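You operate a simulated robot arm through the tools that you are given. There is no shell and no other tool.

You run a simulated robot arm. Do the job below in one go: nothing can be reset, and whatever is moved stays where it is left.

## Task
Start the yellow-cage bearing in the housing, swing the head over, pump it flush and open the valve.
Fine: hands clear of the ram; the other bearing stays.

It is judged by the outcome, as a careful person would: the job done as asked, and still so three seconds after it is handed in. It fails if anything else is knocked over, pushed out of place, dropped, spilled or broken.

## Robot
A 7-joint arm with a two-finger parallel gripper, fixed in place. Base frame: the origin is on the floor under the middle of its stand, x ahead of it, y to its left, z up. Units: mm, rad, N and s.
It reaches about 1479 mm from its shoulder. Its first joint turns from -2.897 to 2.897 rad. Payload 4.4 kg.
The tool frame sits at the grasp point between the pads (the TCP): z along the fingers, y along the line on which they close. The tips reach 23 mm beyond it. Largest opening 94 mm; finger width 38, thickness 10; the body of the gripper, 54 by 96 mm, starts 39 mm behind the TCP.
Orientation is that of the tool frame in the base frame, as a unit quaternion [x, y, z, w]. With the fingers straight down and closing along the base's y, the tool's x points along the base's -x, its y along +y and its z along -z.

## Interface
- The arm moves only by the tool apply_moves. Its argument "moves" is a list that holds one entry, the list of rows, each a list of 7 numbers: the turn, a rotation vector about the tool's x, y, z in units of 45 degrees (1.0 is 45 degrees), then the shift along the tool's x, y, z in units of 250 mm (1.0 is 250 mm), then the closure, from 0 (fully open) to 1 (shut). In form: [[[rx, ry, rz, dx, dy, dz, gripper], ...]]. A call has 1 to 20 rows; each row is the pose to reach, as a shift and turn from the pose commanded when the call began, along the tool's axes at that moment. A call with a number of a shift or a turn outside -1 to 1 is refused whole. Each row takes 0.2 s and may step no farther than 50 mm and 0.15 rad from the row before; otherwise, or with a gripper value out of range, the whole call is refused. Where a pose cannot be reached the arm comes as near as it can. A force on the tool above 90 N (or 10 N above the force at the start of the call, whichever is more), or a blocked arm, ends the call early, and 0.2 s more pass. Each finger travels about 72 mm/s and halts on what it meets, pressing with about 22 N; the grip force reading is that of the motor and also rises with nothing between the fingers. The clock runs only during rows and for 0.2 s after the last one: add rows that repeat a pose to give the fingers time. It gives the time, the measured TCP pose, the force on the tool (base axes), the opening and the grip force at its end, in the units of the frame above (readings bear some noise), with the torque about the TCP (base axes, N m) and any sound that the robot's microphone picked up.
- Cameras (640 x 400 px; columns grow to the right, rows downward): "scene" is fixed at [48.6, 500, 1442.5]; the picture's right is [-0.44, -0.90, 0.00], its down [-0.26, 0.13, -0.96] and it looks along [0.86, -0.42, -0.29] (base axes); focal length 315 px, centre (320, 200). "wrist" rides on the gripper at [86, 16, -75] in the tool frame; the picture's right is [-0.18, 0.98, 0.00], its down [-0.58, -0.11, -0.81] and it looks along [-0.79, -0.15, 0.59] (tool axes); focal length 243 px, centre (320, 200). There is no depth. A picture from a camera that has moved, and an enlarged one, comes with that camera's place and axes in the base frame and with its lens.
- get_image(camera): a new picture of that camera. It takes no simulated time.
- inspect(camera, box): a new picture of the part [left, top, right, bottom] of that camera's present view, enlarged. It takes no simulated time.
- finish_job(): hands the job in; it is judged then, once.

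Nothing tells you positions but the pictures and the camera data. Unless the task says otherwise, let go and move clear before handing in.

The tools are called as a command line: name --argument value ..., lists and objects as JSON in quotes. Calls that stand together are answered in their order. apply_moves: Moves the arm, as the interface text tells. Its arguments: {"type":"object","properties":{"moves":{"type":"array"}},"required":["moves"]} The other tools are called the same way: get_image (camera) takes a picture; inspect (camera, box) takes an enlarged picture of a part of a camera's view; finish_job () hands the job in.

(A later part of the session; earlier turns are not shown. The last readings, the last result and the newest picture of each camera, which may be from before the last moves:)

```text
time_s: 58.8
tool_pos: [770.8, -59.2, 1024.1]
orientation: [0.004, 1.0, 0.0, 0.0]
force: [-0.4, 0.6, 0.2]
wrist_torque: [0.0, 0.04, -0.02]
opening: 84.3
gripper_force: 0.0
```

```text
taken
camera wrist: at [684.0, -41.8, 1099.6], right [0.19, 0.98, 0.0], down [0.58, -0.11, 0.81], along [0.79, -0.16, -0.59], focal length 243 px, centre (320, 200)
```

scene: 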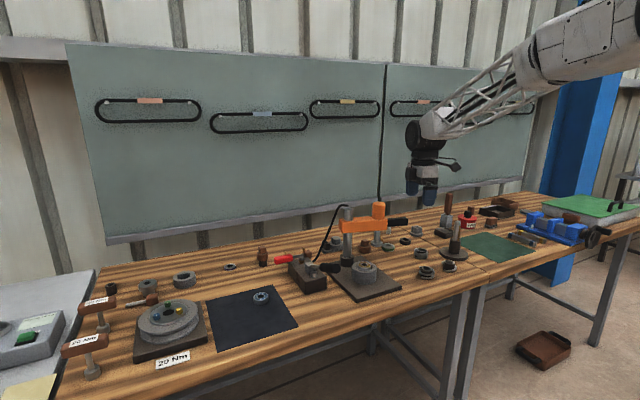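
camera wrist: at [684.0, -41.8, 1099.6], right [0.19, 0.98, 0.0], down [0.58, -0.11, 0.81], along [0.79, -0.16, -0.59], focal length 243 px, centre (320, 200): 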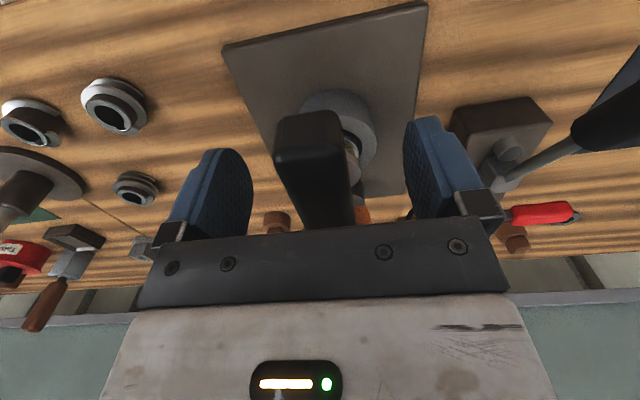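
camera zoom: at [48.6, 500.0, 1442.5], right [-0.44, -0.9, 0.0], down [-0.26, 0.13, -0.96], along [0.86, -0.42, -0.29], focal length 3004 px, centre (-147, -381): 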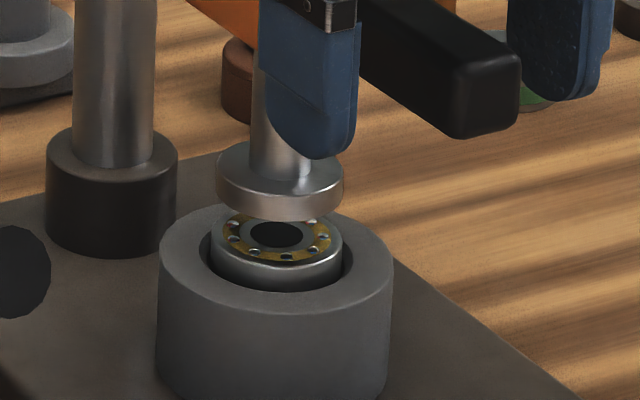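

The head stays put against its stop. I'm raising clear and heading over to the pump lever.

apply_moves --moves '[[[0, 0, 0, 0, 0, -0.1, 0], [0, 0, 0, 0, 0, -0.25, 0], [0, 0, 0, 0, 0, -0.4, 0], [0, 0, -0.0117, 0.1, 0.1, -0.48, 0], [0, 0, -0.0117, 0.2, 0.25, -0.5, 0], [0, 0, -0.0117, 0.3, 0.4, -0.5, 0], [0, 0, -0.0117, 0.35, 0.55, -0.5, 0], [0, 0, -0.0117, 0.35, 0.69, -0.5, 0], [0, 0, -0.0117, 0.35, 0.69, -0.5, 0]]]'

get_image --camera "wrist"

inspect --camera "wrist" --box '[240, 60, 400, 240]'

inspect --camera "scene" --box '[260, 190, 400, 300]'

```text
time_s: 60.8
tool_pos: [682.6, 116.4, 1149.3]
orientation: [0.001, 1.0, 0.0, 0.0]
force: [-0.4, -0.8, -0.5]
wrist_torque: [-0.04, -0.02, 0.0]
opening: 94.1
gripper_force: 0.0
```

```text
taken
camera wrist: at [596.7, 132.4, 1224.4], right [0.18, 0.98, 0.0], down [0.58, -0.11, 0.81], along [0.79, -0.15, -0.59], focal length 243 px, centre (320, 200)
```

wrist: 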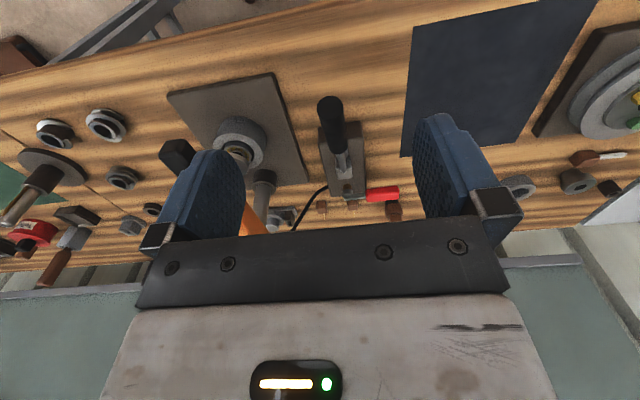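

```text
2.22 times, centred on (320, 150) of wrist
camera zoom: at [596.7, 132.4, 1224.4], right [0.18, 0.98, 0.0], down [0.58, -0.11, 0.81], along [0.79, -0.15, -0.59], focal length 539 px, centre (320, 311)
```

zoom: 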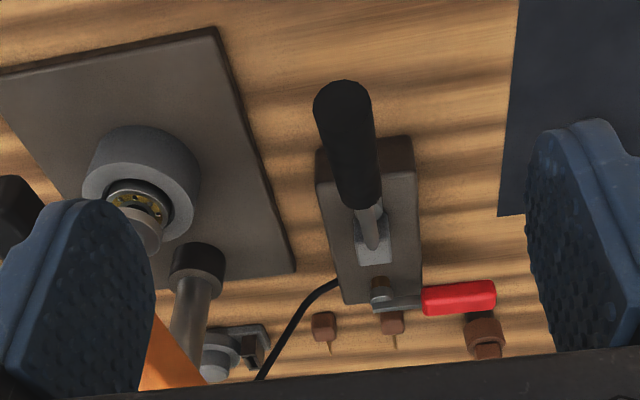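

```text
3.64 times, centred on (330, 245) of scene
camera zoom: at [48.6, 500.0, 1442.5], right [-0.44, -0.9, 0.0], down [-0.26, 0.13, -0.96], along [0.86, -0.42, -0.29], focal length 1147 px, centre (284, 36)
```

zoom: 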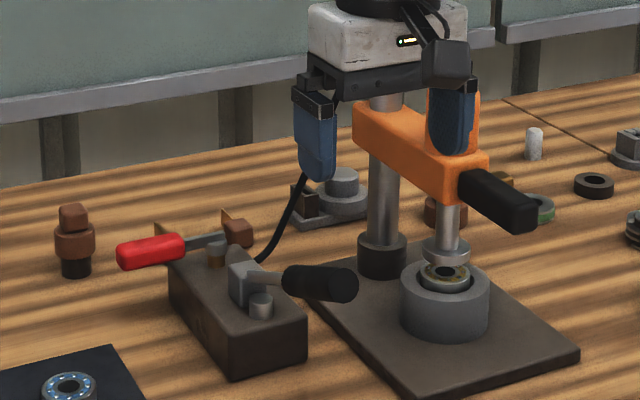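

The lever handle axis runs from about (741, 116, 1002) down to the pivot near (925, 116, 920). I'm positioning the gripper over the handle and descending around it.

apply_moves --moves '[[[0, 0, 0, -0.12, 0, 0.02, 0], [0, 0, 0, -0.26, 0, 0.06, 0], [0, 0, 0, -0.36, 0, 0.14, 0], [0, 0, 0, -0.36, 0, 0.26, 0], [0, 0, 0, -0.36, 0, 0.36, 0], [0, 0, 0, -0.36, 0, 0.36, 0]]]'

get_image --camera "wrist"

inspect --camera "scene" --box '[260, 190, 400, 300]'

```text
time_s: 62.2
tool_pos: [774.8, 112.7, 1059.3]
orientation: [0.0, 1.0, -0.001, 0.0]
force: [0.1, -0.8, -0.7]
wrist_torque: [-0.01, -0.02, 0.01]
opening: 93.8
gripper_force: 0.1
```

```text
taken
camera wrist: at [688.8, 129.7, 1135.3], right [0.18, 0.98, 0.0], down [0.58, -0.11, 0.81], along [0.79, -0.15, -0.59], focal length 243 px, centre (320, 200)
```

wrist: 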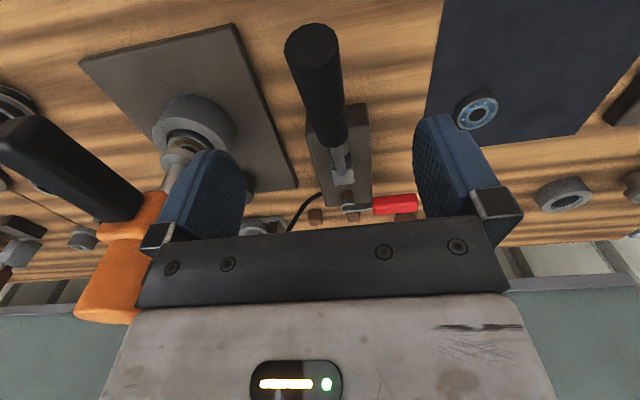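

```text
3.64 times, centred on (330, 245) of scene
camera zoom: at [48.6, 500.0, 1442.5], right [-0.44, -0.9, 0.0], down [-0.26, 0.13, -0.96], along [0.86, -0.42, -0.29], focal length 1147 px, centre (284, 36)
```

zoom: 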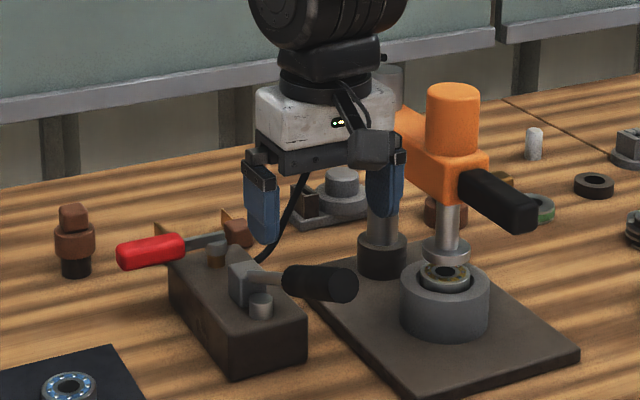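

apply_moves --moves '[[[0, 0, 0, 0, 0.01, 0.08, 0], [0, 0, 0, 0, 0.01, 0.18, 0.1], [0, 0, 0, 0, 0.01, 0.25, 0.25], [0, 0, 0, 0, 0.01, 0.284, 0.4], [0, 0, 0, 0, 0.01, 0.284, 0.4]]]'

get_image --camera "wrist"

inspect --camera "scene" --box '[260, 210, 380, 300]'

```text
time_s: 63.4
tool_pos: [773.8, 117.0, 990.7]
orientation: [0.0, 1.0, 0.0, 0.0]
force: [-0.2, 0.3, -0.1]
wrist_torque: [0.01, 0.02, -0.01]
opening: 56.3
gripper_force: 0.1
```

```text
taken
camera wrist: at [688.2, 132.8, 1064.1], right [0.18, 0.98, 0.0], down [0.58, -0.11, 0.81], along [0.79, -0.15, -0.59], focal length 243 px, centre (320, 200)
```

wrist: 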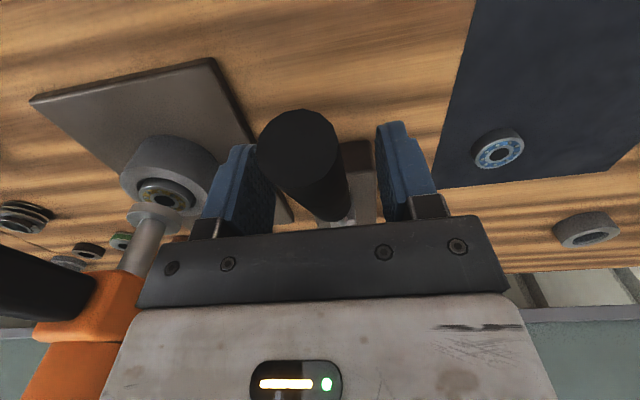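

```text
4.44 times, centred on (320, 255) of scene
camera zoom: at [48.6, 500.0, 1442.5], right [-0.44, -0.9, 0.0], down [-0.26, 0.13, -0.96], along [0.86, -0.42, -0.29], focal length 1402 px, centre (320, -44)
```

zoom: 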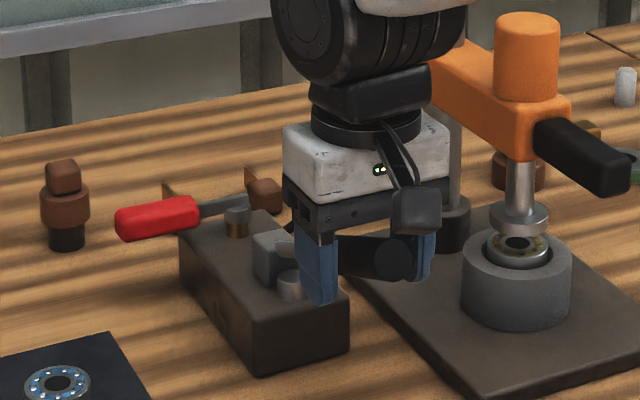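

The handle lies between the pads; closing on it.

apply_moves --moves '[[[0, 0, 0, 0, 0, 0, 0.6], [0, 0, 0, 0, 0, 0, 0.8], [0, 0, 0, 0, 0, 0, 0.9], [0, 0, 0, 0, 0, 0, 0.9]]]'

get_image --camera "wrist"

```text
time_s: 64.4
tool_pos: [774.7, 114.9, 989.5]
orientation: [-0.001, 1.0, 0.001, 0.0]
force: [-0.2, -23.2, 0.5]
wrist_torque: [-0.03, -0.1, -0.12]
opening: 26.8
gripper_force: 44.7
```

```text
taken
camera wrist: at [688.2, 132.1, 1064.1], right [0.18, 0.98, 0.0], down [0.58, -0.11, 0.81], along [0.79, -0.15, -0.59], focal length 243 px, centre (320, 200)
```

wrist: 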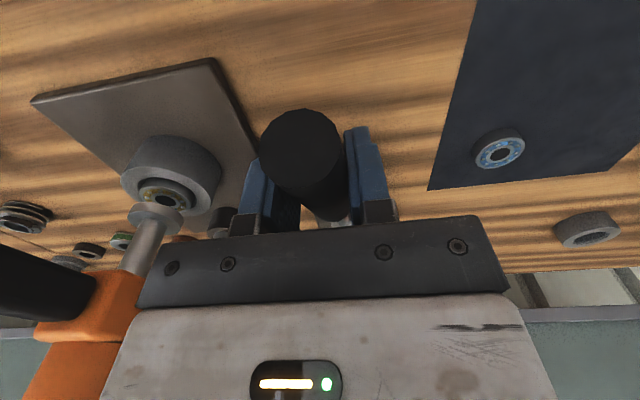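

The lever handle is gripped (27 mm). I'm re-centring by 1 mm and beginning a gentle downstroke along the lever's arc.

apply_moves --moves '[[[0, 0, 0, 0, -0.005, 0, 0.9], [0, -0.0556, 0, 0.0116, -0.005, 0.0266, 0.9], [0, -0.111, 0, 0.022, -0.005, 0.0536, 0.9], [0, -0.1667, 0, 0.0316, -0.005, 0.0811, 0.9], [0, -0.222, 0, 0.0396, -0.005, 0.109, 0.9], [0, -0.222, 0, 0.0396, -0.005, 0.109, 0.9]]]'

inspect --camera "scene" --box '[260, 210, 400, 300]'

inspect --camera "scene" --box '[345, 240, 393, 282]'

```text
time_s: 65.8
tool_pos: [764.2, 114.5, 962.8]
orientation: [0.0, 0.996, 0.001, 0.087]
force: [5.6, -20.6, 7.8]
wrist_torque: [0.03, -0.91, -0.19]
opening: 26.8
gripper_force: 45.4
```

```text
4.44 times, centred on (330, 255) of scene
camera zoom: at [48.6, 500.0, 1442.5], right [-0.44, -0.9, 0.0], down [-0.26, 0.13, -0.96], along [0.86, -0.42, -0.29], focal length 1402 px, centre (276, -44)
```

zoom: 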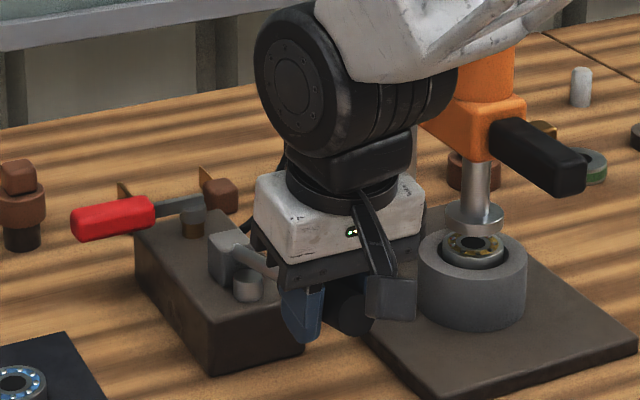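

```text
9.52 times, centred on (369, 261) of scene
camera zoom: at [48.6, 500.0, 1442.5], right [-0.44, -0.9, 0.0], down [-0.26, 0.13, -0.96], along [0.86, -0.42, -0.29], focal length 3004 px, centre (-147, -381)
```

zoom: 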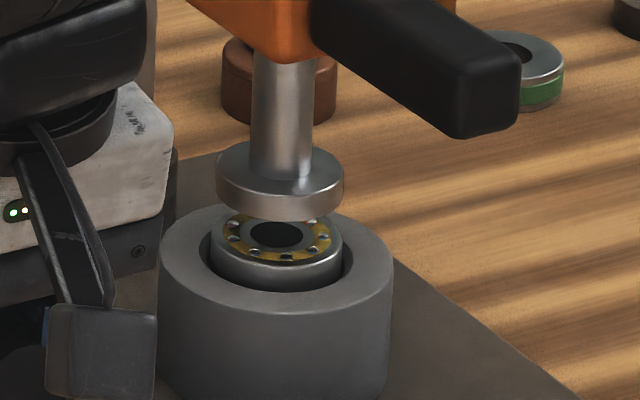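

The lever moves with little effort. Continuing the stroke downward while watching force and ram.

apply_moves --moves '[[[0, -0.0556, 0, 0.0116, -0.004, 0.0266, 0.9], [0, -0.111, 0, 0.022, -0.004, 0.0536, 0.9], [0, -0.1667, 0, 0.0316, -0.004, 0.0811, 0.9], [0, -0.222, 0, 0.0396, -0.004, 0.109, 0.9], [0, -0.278, 0, 0.0462, -0.004, 0.137, 0.9], [0, -0.333, 0, 0.052, -0.004, 0.166, 0.9], [0, -0.333, 0, 0.052, -0.004, 0.166, 0.9]]]'

inspect --camera "scene" --box '[260, 210, 400, 300]'

inspect --camera "scene" --box '[345, 240, 393, 282]'

```text
time_s: 67.4
tool_pos: [758.5, 115.6, 919.9]
orientation: [0.001, 0.976, 0.0, 0.216]
force: [-2.4, -20.0, 28.5]
wrist_torque: [0.31, 1.6, 0.0]
opening: 26.7
gripper_force: 45.1
```

```text
4.44 times, centred on (330, 255) of scene
camera zoom: at [48.6, 500.0, 1442.5], right [-0.44, -0.9, 0.0], down [-0.26, 0.13, -0.96], along [0.86, -0.42, -0.29], focal length 1402 px, centre (276, -44)
```

zoom: 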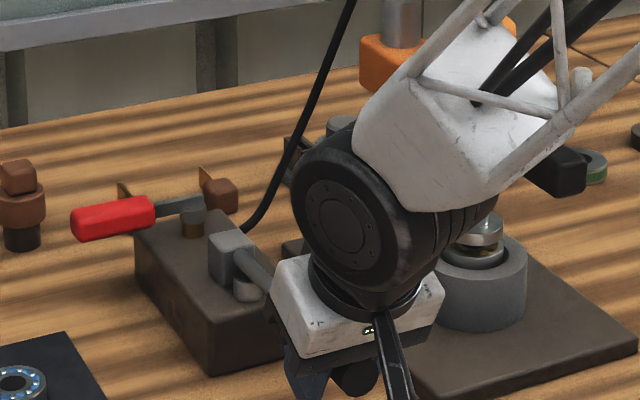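

```text
9.52 times, centred on (369, 261) of scene
camera zoom: at [48.6, 500.0, 1442.5], right [-0.44, -0.9, 0.0], down [-0.26, 0.13, -0.96], along [0.86, -0.42, -0.29], focal length 3004 px, centre (-147, -381)
```

zoom: 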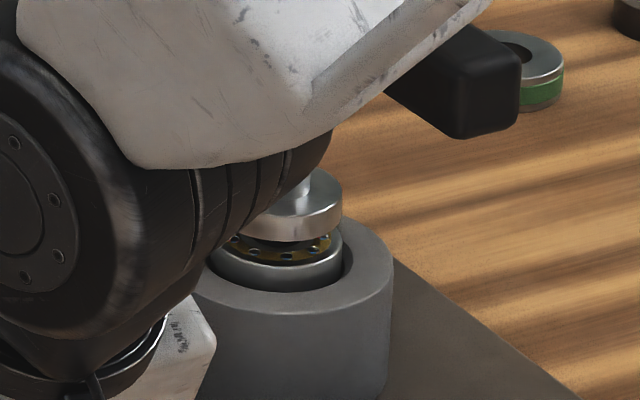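

The ram is coming down: the foot has moved about 7 mm towards the bearing. I'm continuing a little further to the bottom of the stroke.

apply_moves --moves '[[[0, -0.0556, 0, 0.0116, -0.003, 0.0266, 0.9], [0, -0.111, 0, 0.022, -0.003, 0.0536, 0.9], [0, -0.1667, 0, 0.0316, -0.003, 0.0811, 0.9], [0, -0.1667, 0, 0.0316, -0.003, 0.0811, 0.9]]]'

get_image --camera "scene"

inspect --camera "scene" --box '[345, 240, 393, 282]'

```text
time_s: 67.8
tool_pos: [759.6, 114.8, 921.9]
orientation: [0.0, 0.972, 0.0, 0.237]
force: [-44.1, -5.9, 39.6]
wrist_torque: [0.04, 0.92, -0.1]
opening: 26.5
gripper_force: 45.2
stopped in row 2: the force on the tool passed its limit at 109 N (the readings are from after the stop); the commanded pose is now the measured one
```

```text
taken
```

scene: 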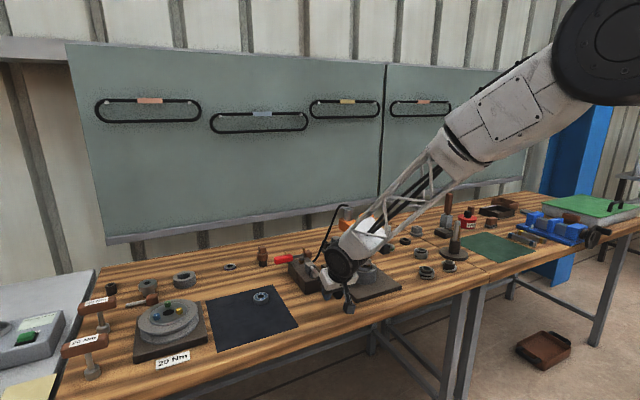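

```text
9.52 times, centred on (369, 261) of scene
camera zoom: at [48.6, 500.0, 1442.5], right [-0.44, -0.9, 0.0], down [-0.26, 0.13, -0.96], along [0.86, -0.42, -0.29], focal length 3004 px, centre (-147, -381)
```

zoom: 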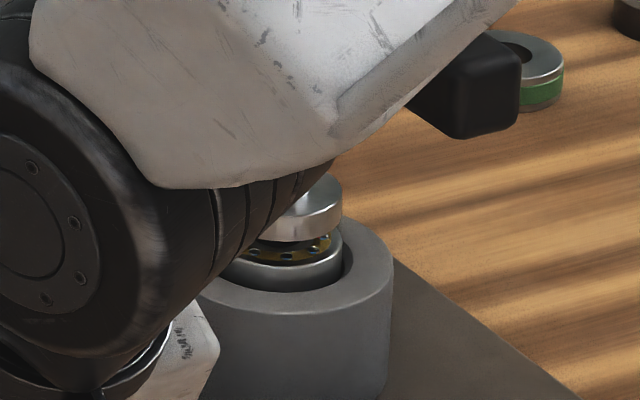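

The lever hit its bottom stop (about horizontal). One stroke moved the ram about 7 mm. Now I'll raise the lever for the next stroke.

apply_moves --moves '[[[0, 0.0556, 0, -0.0146, 0, -0.0249, 0.9], [0, 0.111, 0, -0.0293, 0, -0.0497, 0.9], [0, 0.1667, 0, -0.046, 0, -0.0732, 0.9], [0, 0.222, 0, -0.0628, 0, -0.0967, 0.9], [0, 0.333, 0, -0.1001, 0, -0.1406, 0.9], [0, 0.444, 0, -0.1413, 0, -0.181, 0.9], [0, 0.5, 0, -0.1635, 0, -0.1994, 0.9], [0, 0.5, 0, -0.1635, 0, -0.1994, 0.9]]]'

inspect --camera "scene" --box '[260, 210, 400, 300]'

inspect --camera "scene" --box '[345, 240, 393, 282]'

```text
time_s: 69.6
tool_pos: [774.3, 114.6, 981.8]
orientation: [0.001, 0.999, 0.001, 0.043]
force: [-11.6, 16.9, -5.6]
wrist_torque: [-0.1, -0.63, -0.3]
opening: 26.5
gripper_force: 45.1
```

```text
4.44 times, centred on (330, 255) of scene
camera zoom: at [48.6, 500.0, 1442.5], right [-0.44, -0.9, 0.0], down [-0.26, 0.13, -0.96], along [0.86, -0.42, -0.29], focal length 1402 px, centre (276, -44)
```

zoom: 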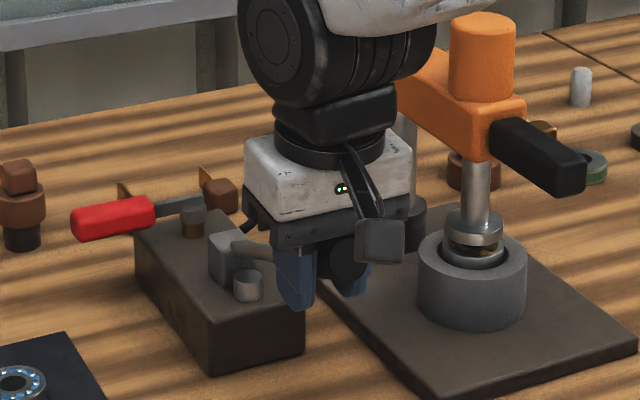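

```text
9.52 times, centred on (369, 261) of scene
camera zoom: at [48.6, 500.0, 1442.5], right [-0.44, -0.9, 0.0], down [-0.26, 0.13, -0.96], along [0.86, -0.42, -0.29], focal length 3004 px, centre (-147, -381)
```

zoom: 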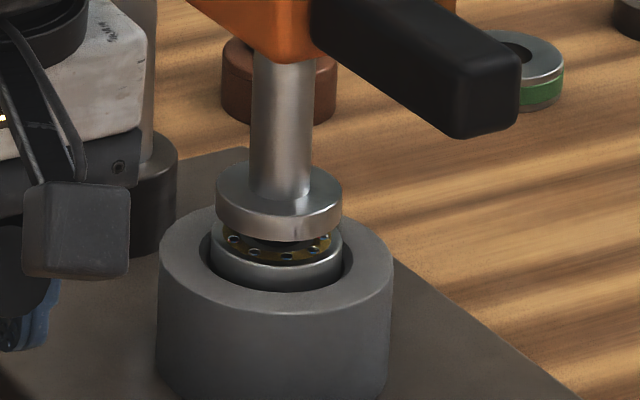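

The ram holds its position on the upstroke, so the valve is closed and pumping works. I'm doing the second downstroke.

apply_moves --moves '[[[0, -0.0556, 0, 0.0126, 0, 0.0257, 0.9], [0, -0.111, 0, 0.0242, 0, 0.0518, 0.9], [0, -0.1667, 0, 0.0345, 0, 0.0786, 0.9], [0, -0.222, 0, 0.0437, 0, 0.1057, 0.9], [0, -0.278, 0, 0.0515, 0, 0.1333, 0.9], [0, -0.333, 0, 0.0586, 0, 0.1609, 0.9], [0, -0.389, 0, 0.064, 0, 0.189, 0.9], [0, -0.444, 0, 0.0684, 0, 0.2173, 0.9], [0, -0.48, 0, 0.0705, 0, 0.236, 0.9], [0, -0.48, 0, 0.0705, 0, 0.236, 0.9]]]'

inspect --camera "scene" --box '[345, 240, 393, 282]'

```text
time_s: 71.8
tool_pos: [762.4, 115.2, 922.9]
orientation: [-0.001, 0.973, 0.0, 0.23]
force: [33.0, 2.0, 6.5]
wrist_torque: [-0.01, -0.18, -0.19]
opening: 26.6
gripper_force: 44.9
```

```text
9.52 times, centred on (369, 261) of scene
camera zoom: at [48.6, 500.0, 1442.5], right [-0.44, -0.9, 0.0], down [-0.26, 0.13, -0.96], along [0.86, -0.42, -0.29], focal length 3004 px, centre (-147, -381)
```

zoom: 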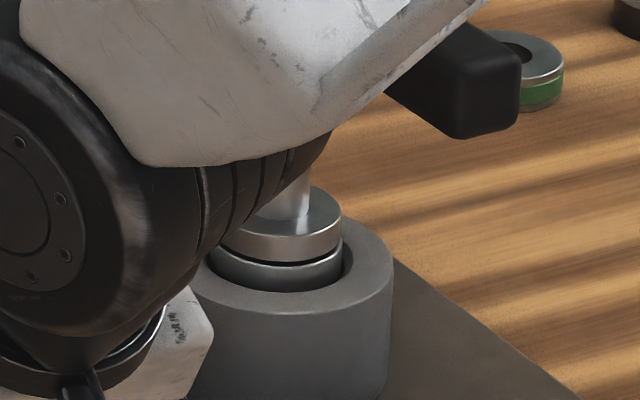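

The foot is now just touching the bearing. Raising the lever again for the third stroke.

apply_moves --moves '[[[0, 0.0556, 0, -0.0146, 0, -0.0249, 0.9], [0, 0.111, 0, -0.0293, 0, -0.0497, 0.9], [0, 0.1667, 0, -0.046, 0, -0.0732, 0.9], [0, 0.222, 0, -0.0628, 0, -0.0967, 0.9], [0, 0.333, 0, -0.1001, 0, -0.1406, 0.9], [0, 0.444, 0, -0.1413, 0, -0.181, 0.9], [0, 0.48, 0, -0.156, 0, -0.193, 0.9], [0, 0.48, 0, -0.156, 0, -0.193, 0.9]]]'

inspect --camera "scene" --box '[345, 240, 393, 282]'

```text
time_s: 73.6
tool_pos: [775.0, 116.8, 981.2]
orientation: [0.0, 0.999, 0.0, 0.041]
force: [-22.7, 3.5, -10.1]
wrist_torque: [0.03, -0.17, -0.12]
opening: 26.7
gripper_force: 45.2
```

```text
9.52 times, centred on (369, 261) of scene
camera zoom: at [48.6, 500.0, 1442.5], right [-0.44, -0.9, 0.0], down [-0.26, 0.13, -0.96], along [0.86, -0.42, -0.29], focal length 3004 px, centre (-147, -381)
```

zoom: 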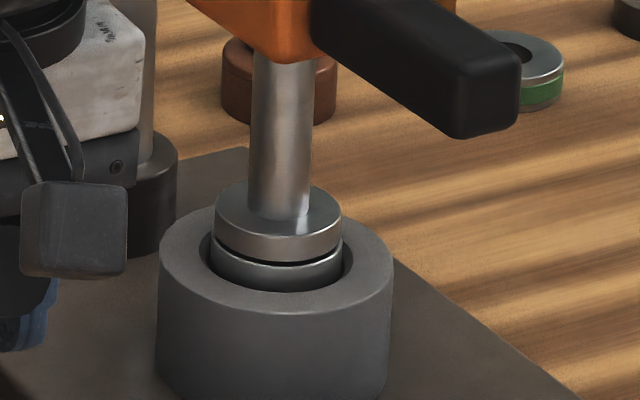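

The foot rests on the bearing now. Third downstroke, in two halves so I can monitor how far the bearing sinks.

apply_moves --moves '[[[0, -0.0556, 0, 0.0126, 0, 0.0257, 0.9], [0, -0.111, 0, 0.0242, 0, 0.0518, 0.9], [0, -0.1667, 0, 0.0345, 0, 0.0786, 0.9], [0, -0.222, 0, 0.0437, 0, 0.1057, 0.9], [0, -0.278, 0, 0.0505, 0, 0.1333, 0.9], [0, -0.278, 0, 0.0505, 0, 0.1333, 0.9]]]'

inspect --camera "scene" --box '[345, 240, 393, 282]'

```text
time_s: 75.0
tool_pos: [765.0, 114.8, 949.0]
orientation: [-0.001, 0.988, 0.001, 0.152]
force: [24.3, 5.1, 5.0]
wrist_torque: [-0.08, -0.79, -0.22]
opening: 26.9
gripper_force: 44.6
```

```text
9.52 times, centred on (369, 261) of scene
camera zoom: at [48.6, 500.0, 1442.5], right [-0.44, -0.9, 0.0], down [-0.26, 0.13, -0.96], along [0.86, -0.42, -0.29], focal length 3004 px, centre (-147, -381)
```

zoom: 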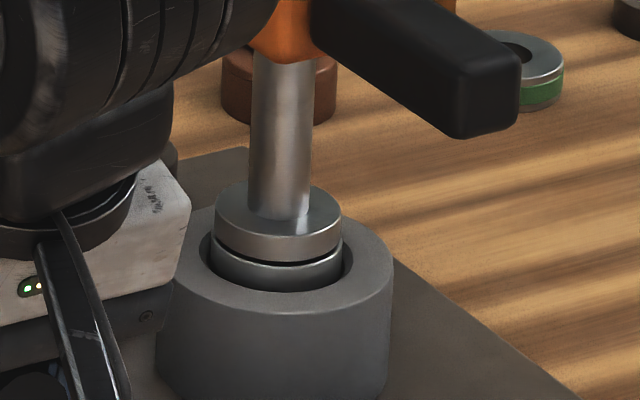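

apply_moves --moves '[[[0, -0.03, 0, 0.004, 0, 0.015, 0.9], [0, -0.06, 0, 0.007, 0, 0.03, 0.9], [0, -0.09, 0, 0.01, 0, 0.0455, 0.9], [0, -0.12, 0, 0.0125, 0, 0.061, 0.9], [0, -0.12, 0, 0.0125, 0, 0.061, 0.9]]]'

inspect --camera "scene" --box '[345, 240, 393, 282]'

```text
time_s: 76.2
tool_pos: [764.9, 115.7, 931.7]
orientation: [0.0, 0.981, 0.0, 0.196]
force: [-29.3, 0.5, 1.0]
wrist_torque: [0.0, 0.53, -0.06]
opening: 27.0
gripper_force: 45.3
```

```text
9.52 times, centred on (369, 261) of scene
camera zoom: at [48.6, 500.0, 1442.5], right [-0.44, -0.9, 0.0], down [-0.26, 0.13, -0.96], along [0.86, -0.42, -0.29], focal length 3004 px, centre (-147, -381)
```

zoom: 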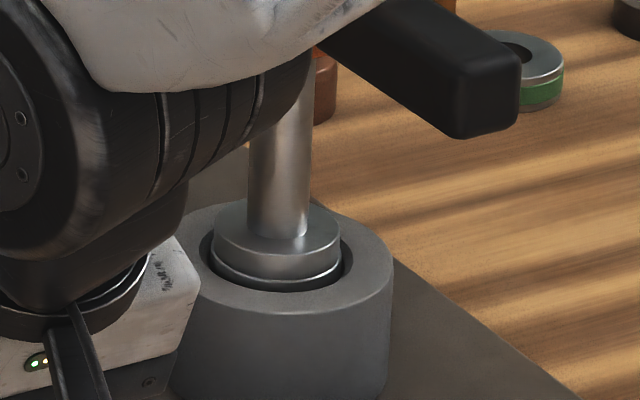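

The ram pressed the bearing down another step. I'll zoom right in to see how proud it still is.

inspect --camera "scene" --box '[355, 258, 387, 278]'

get_image --camera "wrist"

```text
16.00 times, centred on (371, 268) of scene
camera zoom: at [48.6, 500.0, 1442.5], right [-0.44, -0.9, 0.0], down [-0.26, 0.13, -0.96], along [0.86, -0.42, -0.29], focal length 5047 px, centre (-496, -888)
```

zoom: 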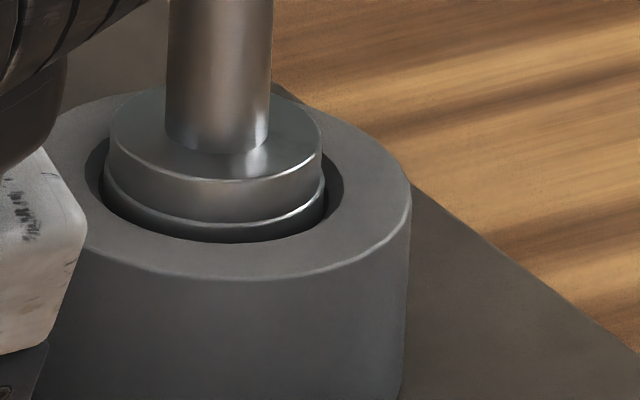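

```text
taken
camera wrist: at [657.3, 131.9, 967.6], right [0.17, 0.98, 0.07], down [0.22, -0.11, 0.97], along [0.96, -0.15, -0.24], focal length 243 px, centre (320, 200)
```

wrist: 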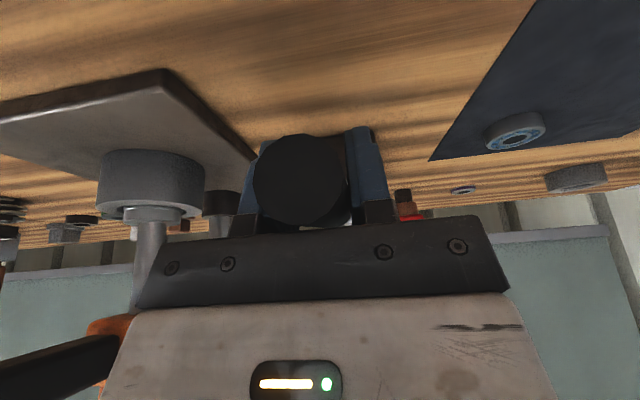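

inspect --camera "wrist" --box '[90, 140, 220, 230]'

```text
4.44 times, centred on (155, 185) of wrist
camera zoom: at [657.3, 131.9, 967.6], right [0.17, 0.98, 0.07], down [0.22, -0.11, 0.97], along [0.96, -0.15, -0.24], focal length 1078 px, centre (1053, 267)
```

zoom: 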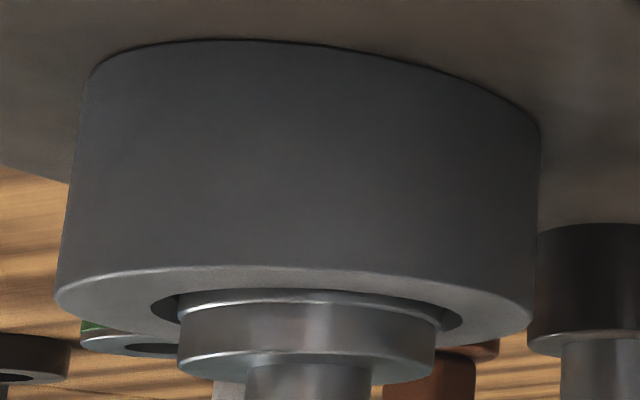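

The bearing is still about 1–1.5 mm proud. The ram seems to advance near the end of each stroke, so I'll finish this stroke in small increments and watch.

apply_moves --moves '[[[0, -0.02, 0, 0.0, 0, 0.01, 0.9], [0, -0.045, 0, 0.0, 0, 0.021, 0.9], [0, -0.045, 0, 0.0, 0, 0.021, 0.9]]]'

inspect --camera "scene" --box '[355, 258, 387, 278]'

inspect --camera "wrist" --box '[90, 140, 220, 230]'

```text
time_s: 77.0
tool_pos: [768.3, 114.8, 927.6]
orientation: [0.0, 0.976, 0.0, 0.216]
force: [-33.9, 8.4, 5.9]
wrist_torque: [-0.14, -0.08, -0.13]
opening: 27.0
gripper_force: 44.9
```

```text
16.00 times, centred on (371, 268) of scene
camera zoom: at [48.6, 500.0, 1442.5], right [-0.44, -0.9, 0.0], down [-0.26, 0.13, -0.96], along [0.86, -0.42, -0.29], focal length 5047 px, centre (-496, -888)
```

zoom: 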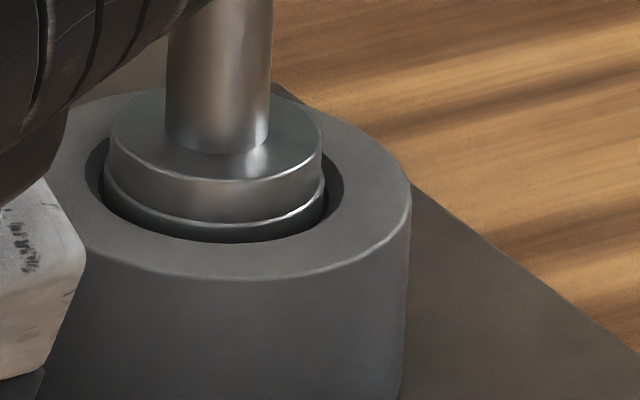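

```text
4.44 times, centred on (155, 185) of wrist
camera zoom: at [658.7, 131.9, 959.6], right [0.17, 0.98, 0.08], down [0.19, -0.11, 0.98], along [0.97, -0.15, -0.2], focal length 1078 px, centre (1053, 267)
```

zoom: 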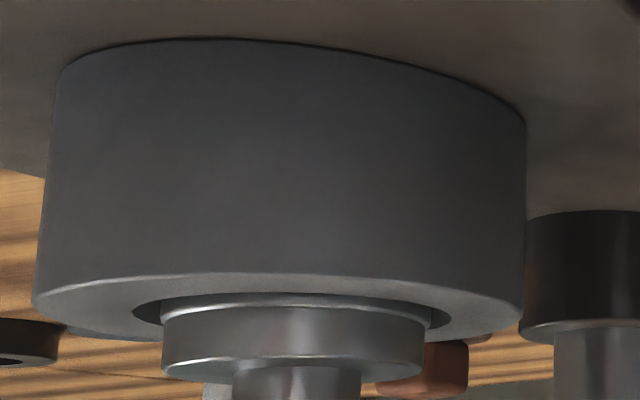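

inspect --camera "wrist" --box '[110, 190, 190, 230]'

inspect --camera "scene" --box '[359, 266, 379, 276]'

```text
8.00 times, centred on (150, 210) of wrist
camera zoom: at [658.7, 131.9, 959.6], right [0.17, 0.98, 0.08], down [0.19, -0.11, 0.98], along [0.97, -0.15, -0.2], focal length 1941 px, centre (1680, 120)
```

zoom: 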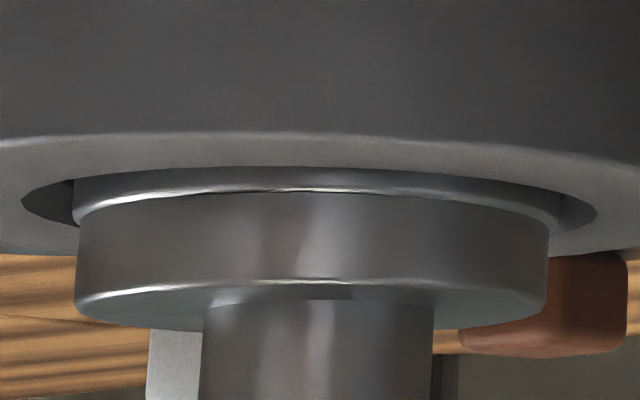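

```text
16.00 times, centred on (369, 271) of scene
camera zoom: at [48.6, 500.0, 1442.5], right [-0.44, -0.9, 0.0], down [-0.26, 0.13, -0.96], along [0.86, -0.42, -0.29], focal length 5047 px, centre (-464, -936)
```

zoom: 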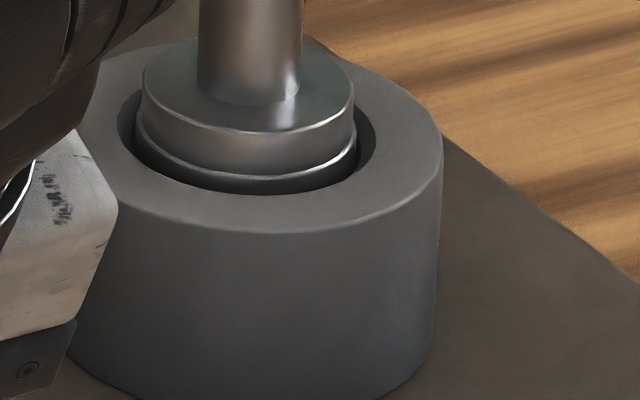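

The ram advances in a step of about 7 mm per stroke, and the bearing is still about 2 mm proud. One more stroke is needed. Raising the lever first.

apply_moves --moves '[[[0, 0.0478, 0, -0.007, 0, -0.023, 0.9], [0, 0.0956, 0, -0.0149, 0, -0.046, 0.9], [0, 0.15, 0, -0.029, 0, -0.07, 0.9], [0, 0.2067, 0, -0.044, 0, -0.0942, 0.9], [0, 0.3178, 0, -0.0777, 0, -0.138, 0.9], [0, 0.4289, 0, -0.1142, 0, -0.1785, 0.9], [0, 0.4289, 0, -0.1142, 0, -0.1785, 0.9]]]'

inspect --camera "scene" --box '[260, 210, 400, 300]'

inspect --camera "scene" --box '[355, 258, 387, 278]'

```text
time_s: 78.6
tool_pos: [776.2, 114.9, 980.0]
orientation: [-0.001, 0.999, 0.0, 0.047]
force: [11.3, 11.2, -12.1]
wrist_torque: [-0.15, 1.34, -0.16]
opening: 26.9
gripper_force: 44.9
```

```text
4.44 times, centred on (330, 255) of scene
camera zoom: at [48.6, 500.0, 1442.5], right [-0.44, -0.9, 0.0], down [-0.26, 0.13, -0.96], along [0.86, -0.42, -0.29], focal length 1402 px, centre (276, -44)
```

zoom: 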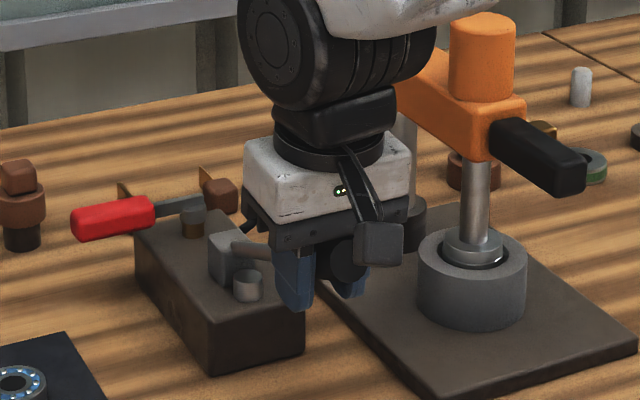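

```text
16.00 times, centred on (371, 268) of scene
camera zoom: at [48.6, 500.0, 1442.5], right [-0.44, -0.9, 0.0], down [-0.26, 0.13, -0.96], along [0.86, -0.42, -0.29], focal length 5047 px, centre (-496, -888)
```

zoom: 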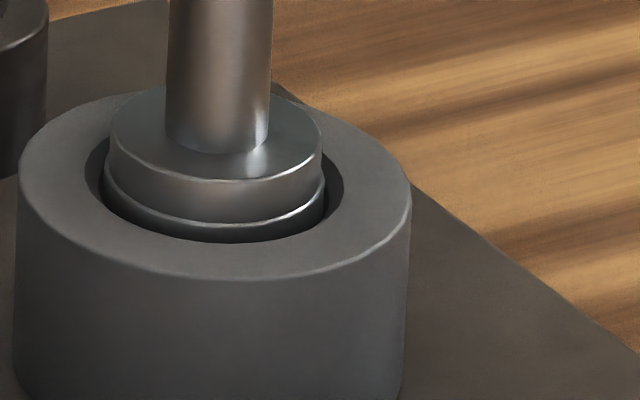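

Unoccluded view: the bearing is still slightly proud. I'm starting the fourth stroke down to just above where the ram advances.

apply_moves --moves '[[[0, -0.0556, 0, 0.012, 0, 0.025, 0.9], [0, -0.111, 0, 0.0232, 0, 0.0504, 0.9], [0, -0.1667, 0, 0.0333, 0, 0.0764, 0.9], [0, -0.222, 0, 0.0423, 0, 0.103, 0.9], [0, -0.222, 0, 0.0423, 0, 0.103, 0.9]]]'

inspect --camera "scene" --box '[355, 258, 387, 278]'

```text
time_s: 79.8
tool_pos: [767.8, 116.3, 954.5]
orientation: [0.0, 0.991, 0.0, 0.135]
force: [9.8, -27.7, 9.9]
wrist_torque: [0.25, -1.22, 0.2]
opening: 27.0
gripper_force: 44.9
```

```text
16.00 times, centred on (371, 268) of scene
camera zoom: at [48.6, 500.0, 1442.5], right [-0.44, -0.9, 0.0], down [-0.26, 0.13, -0.96], along [0.86, -0.42, -0.29], focal length 5047 px, centre (-496, -888)
```

zoom: 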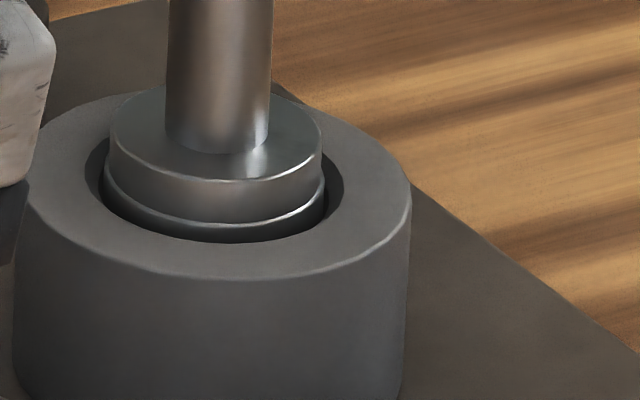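

apply_moves --moves '[[[0, -0.0222, 0, 0.0048, 0.003, 0.0099, 0.9], [0, -0.0444, 0, 0.0096, 0.004, 0.0198, 0.9], [0, -0.0444, 0, 0.0096, 0.004, 0.0198, 0.9]]]'

inspect --camera "scene" --box '[355, 258, 387, 278]'

```text
time_s: 80.6
tool_pos: [767.1, 115.7, 947.0]
orientation: [0.0, 0.988, 0.001, 0.152]
force: [-8.0, -52.9, 12.0]
wrist_torque: [0.37, -1.17, 0.24]
opening: 26.7
gripper_force: 44.6
```

```text
16.00 times, centred on (371, 268) of scene
camera zoom: at [48.6, 500.0, 1442.5], right [-0.44, -0.9, 0.0], down [-0.26, 0.13, -0.96], along [0.86, -0.42, -0.29], focal length 5047 px, centre (-496, -888)
```

zoom: 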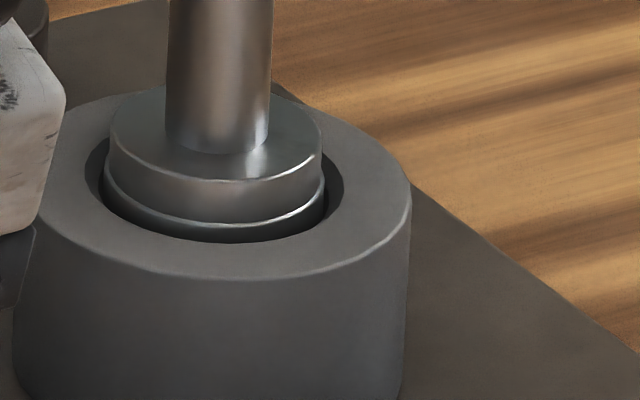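

apply_moves --moves '[[[0, -0.0222, 0, 0.0048, -0.005, 0.0099, 0.9], [0, -0.0444, 0, 0.0096, -0.009, 0.0198, 0.9], [0, -0.0444, 0, 0.0096, -0.009, 0.0198, 0.9]]]'

inspect --camera "scene" --box '[355, 258, 387, 278]'

```text
time_s: 81.4
tool_pos: [767.6, 114.4, 942.3]
orientation: [-0.001, 0.986, 0.001, 0.17]
force: [9.8, 10.9, -3.6]
wrist_torque: [-0.1, 0.89, -0.37]
opening: 26.6
gripper_force: 44.3
```

```text
16.00 times, centred on (371, 268) of scene
camera zoom: at [48.6, 500.0, 1442.5], right [-0.44, -0.9, 0.0], down [-0.26, 0.13, -0.96], along [0.86, -0.42, -0.29], focal length 5047 px, centre (-496, -888)
```

zoom: 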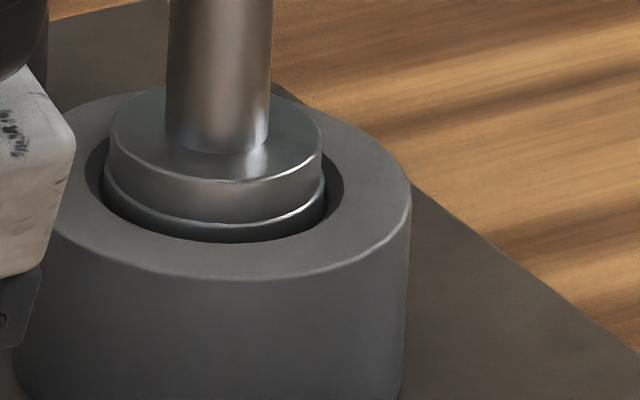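

apply_moves --moves '[[[0, -0.0222, 0, 0.0044, 0, 0.0102, 0.9], [0, -0.0222, 0, 0.0044, 0, 0.0102, 0.9]]]'

inspect --camera "scene" --box '[355, 258, 387, 278]'

```text
time_s: 82.0
tool_pos: [765.6, 115.0, 938.8]
orientation: [0.0, 0.984, 0.001, 0.177]
force: [18.4, 37.1, -6.5]
wrist_torque: [-0.24, 1.26, -0.58]
opening: 26.9
gripper_force: 44.5
```

```text
16.00 times, centred on (371, 268) of scene
camera zoom: at [48.6, 500.0, 1442.5], right [-0.44, -0.9, 0.0], down [-0.26, 0.13, -0.96], along [0.86, -0.42, -0.29], focal length 5047 px, centre (-496, -888)
```

zoom: 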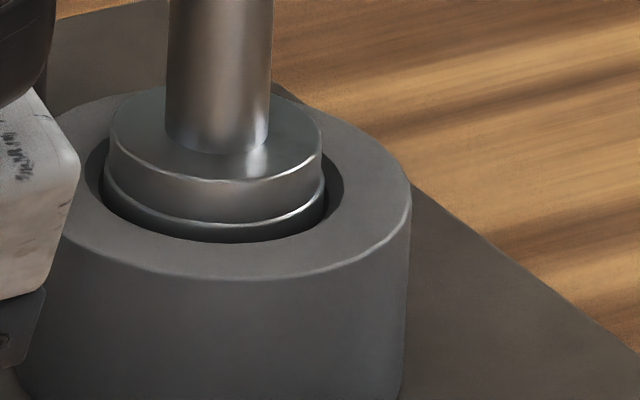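

apply_moves --moves '[[[0, -0.0222, 0, 0.0044, 0.004, 0.0102, 0.9], [0, -0.0222, 0, 0.0044, 0.004, 0.0102, 0.9]]]'

inspect --camera "scene" --box '[355, 258, 387, 278]'

```text
time_s: 82.6
tool_pos: [764.7, 114.1, 937.7]
orientation: [0.0, 0.982, 0.0, 0.187]
force: [-1.7, 33.3, 1.8]
wrist_torque: [-0.28, 0.44, -0.36]
opening: 26.8
gripper_force: 45.6
```

```text
16.00 times, centred on (371, 268) of scene
camera zoom: at [48.6, 500.0, 1442.5], right [-0.44, -0.9, 0.0], down [-0.26, 0.13, -0.96], along [0.86, -0.42, -0.29], focal length 5047 px, centre (-496, -888)
```

zoom: 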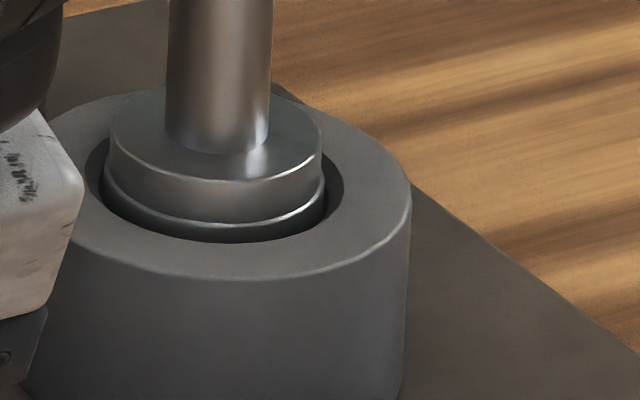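

apply_moves --moves '[[[0, -0.0222, 0, 0.004, 0.002, 0.0104, 0.9], [0, -0.0222, 0, 0.004, 0.002, 0.0104, 0.9]]]'

inspect --camera "scene" --box '[355, 258, 387, 278]'

```text
time_s: 83.2
tool_pos: [764.6, 114.9, 934.2]
orientation: [0.001, 0.981, 0.0, 0.195]
force: [-25.3, 16.0, 11.3]
wrist_torque: [-0.14, -0.89, -0.12]
opening: 26.9
gripper_force: 45.0
```

```text
16.00 times, centred on (371, 268) of scene
camera zoom: at [48.6, 500.0, 1442.5], right [-0.44, -0.9, 0.0], down [-0.26, 0.13, -0.96], along [0.86, -0.42, -0.29], focal length 5047 px, centre (-496, -888)
```

zoom: 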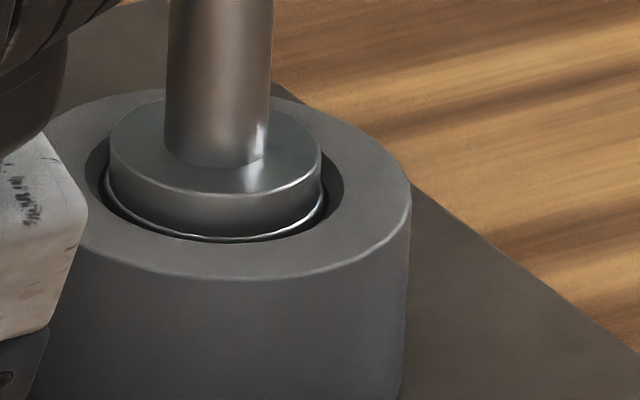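

The ram just stepped down again, about 3 mm this time. I'll hold still to see whether it has stopped.

apply_moves --moves '[[[0, 0, 0, 0, 0, 0, 0.9], [0, 0, 0, 0, 0, 0, 0.9]]]'

inspect --camera "scene" --box '[355, 258, 387, 278]'

inspect --camera "wrist" --box '[110, 180, 210, 240]'

```text
time_s: 83.8
tool_pos: [765.5, 115.3, 933.3]
orientation: [0.0, 0.981, 0.0, 0.195]
force: [-31.1, 8.6, 10.7]
wrist_torque: [-0.04, -0.7, -0.07]
opening: 26.8
gripper_force: 44.9
```

```text
16.00 times, centred on (371, 268) of scene
camera zoom: at [48.6, 500.0, 1442.5], right [-0.44, -0.9, 0.0], down [-0.26, 0.13, -0.96], along [0.86, -0.42, -0.29], focal length 5047 px, centre (-496, -888)
```

zoom: 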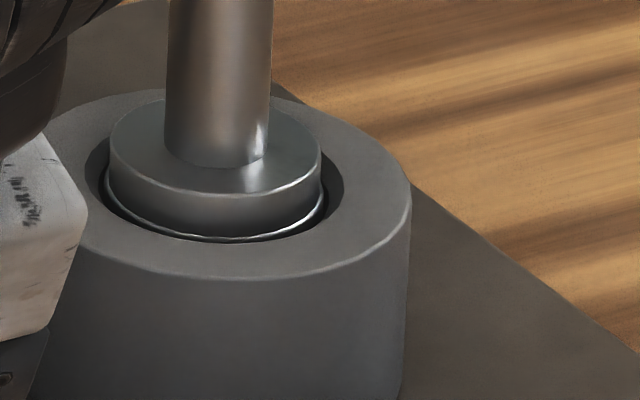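

```text
6.40 times, centred on (160, 210) of wrist
camera zoom: at [657.2, 131.9, 970.6], right [0.17, 0.98, 0.07], down [0.23, -0.11, 0.97], along [0.96, -0.15, -0.24], focal length 1553 px, centre (1344, 136)
```

zoom: 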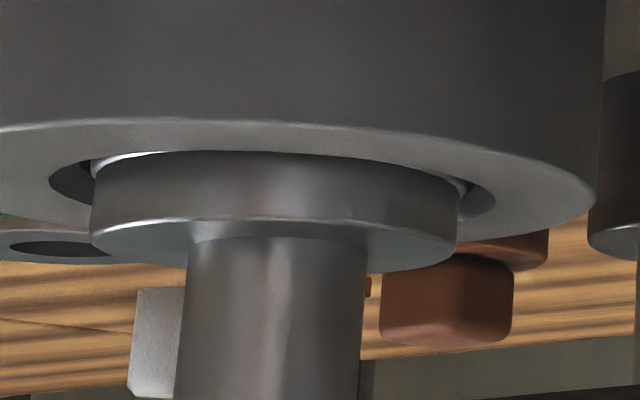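

The motion has stopped and the bearing looks about flush. I'll measure more carefully with tight zooms.

inspect --camera "wrist" --box '[112, 190, 162, 225]'

inspect --camera "wrist" --box '[152, 190, 202, 225]'

inspect --camera "scene" --box '[360, 266, 380, 278]'

```text
11.43 times, centred on (137, 208) of wrist
camera zoom: at [657.2, 131.9, 970.6], right [0.17, 0.98, 0.07], down [0.23, -0.11, 0.97], along [0.96, -0.15, -0.24], focal length 2773 px, centre (2411, 114)
```

zoom: 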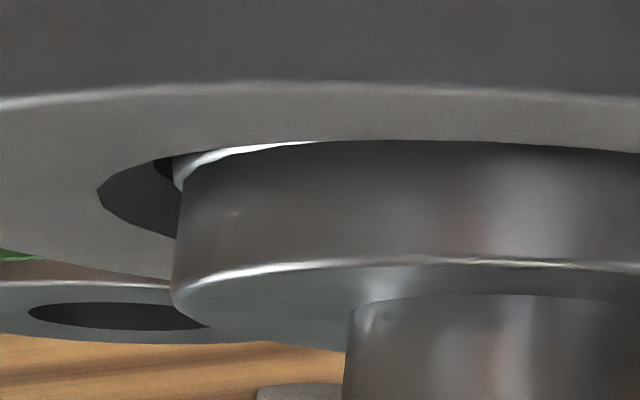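

```text
11.43 times, centred on (177, 208) of wrist
camera zoom: at [657.2, 131.9, 970.6], right [0.17, 0.98, 0.07], down [0.23, -0.11, 0.97], along [0.96, -0.15, -0.24], focal length 2773 px, centre (1954, 114)
```

zoom: 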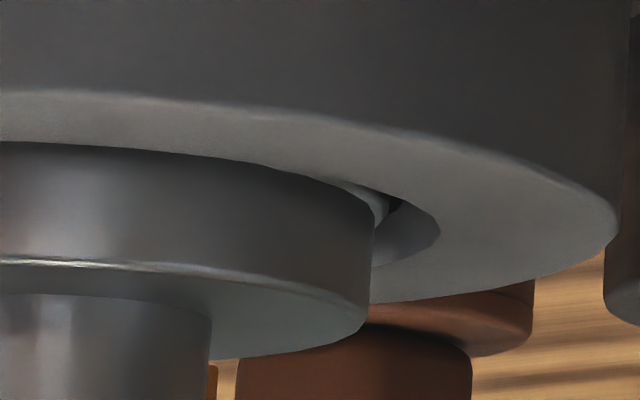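

```text
16.00 times, centred on (370, 272) of scene
camera zoom: at [48.6, 500.0, 1442.5], right [-0.44, -0.9, 0.0], down [-0.26, 0.13, -0.96], along [0.86, -0.42, -0.29], focal length 5047 px, centre (-480, -952)
```

zoom: 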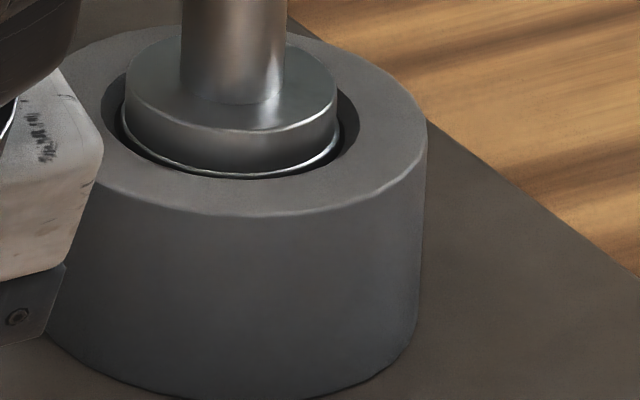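

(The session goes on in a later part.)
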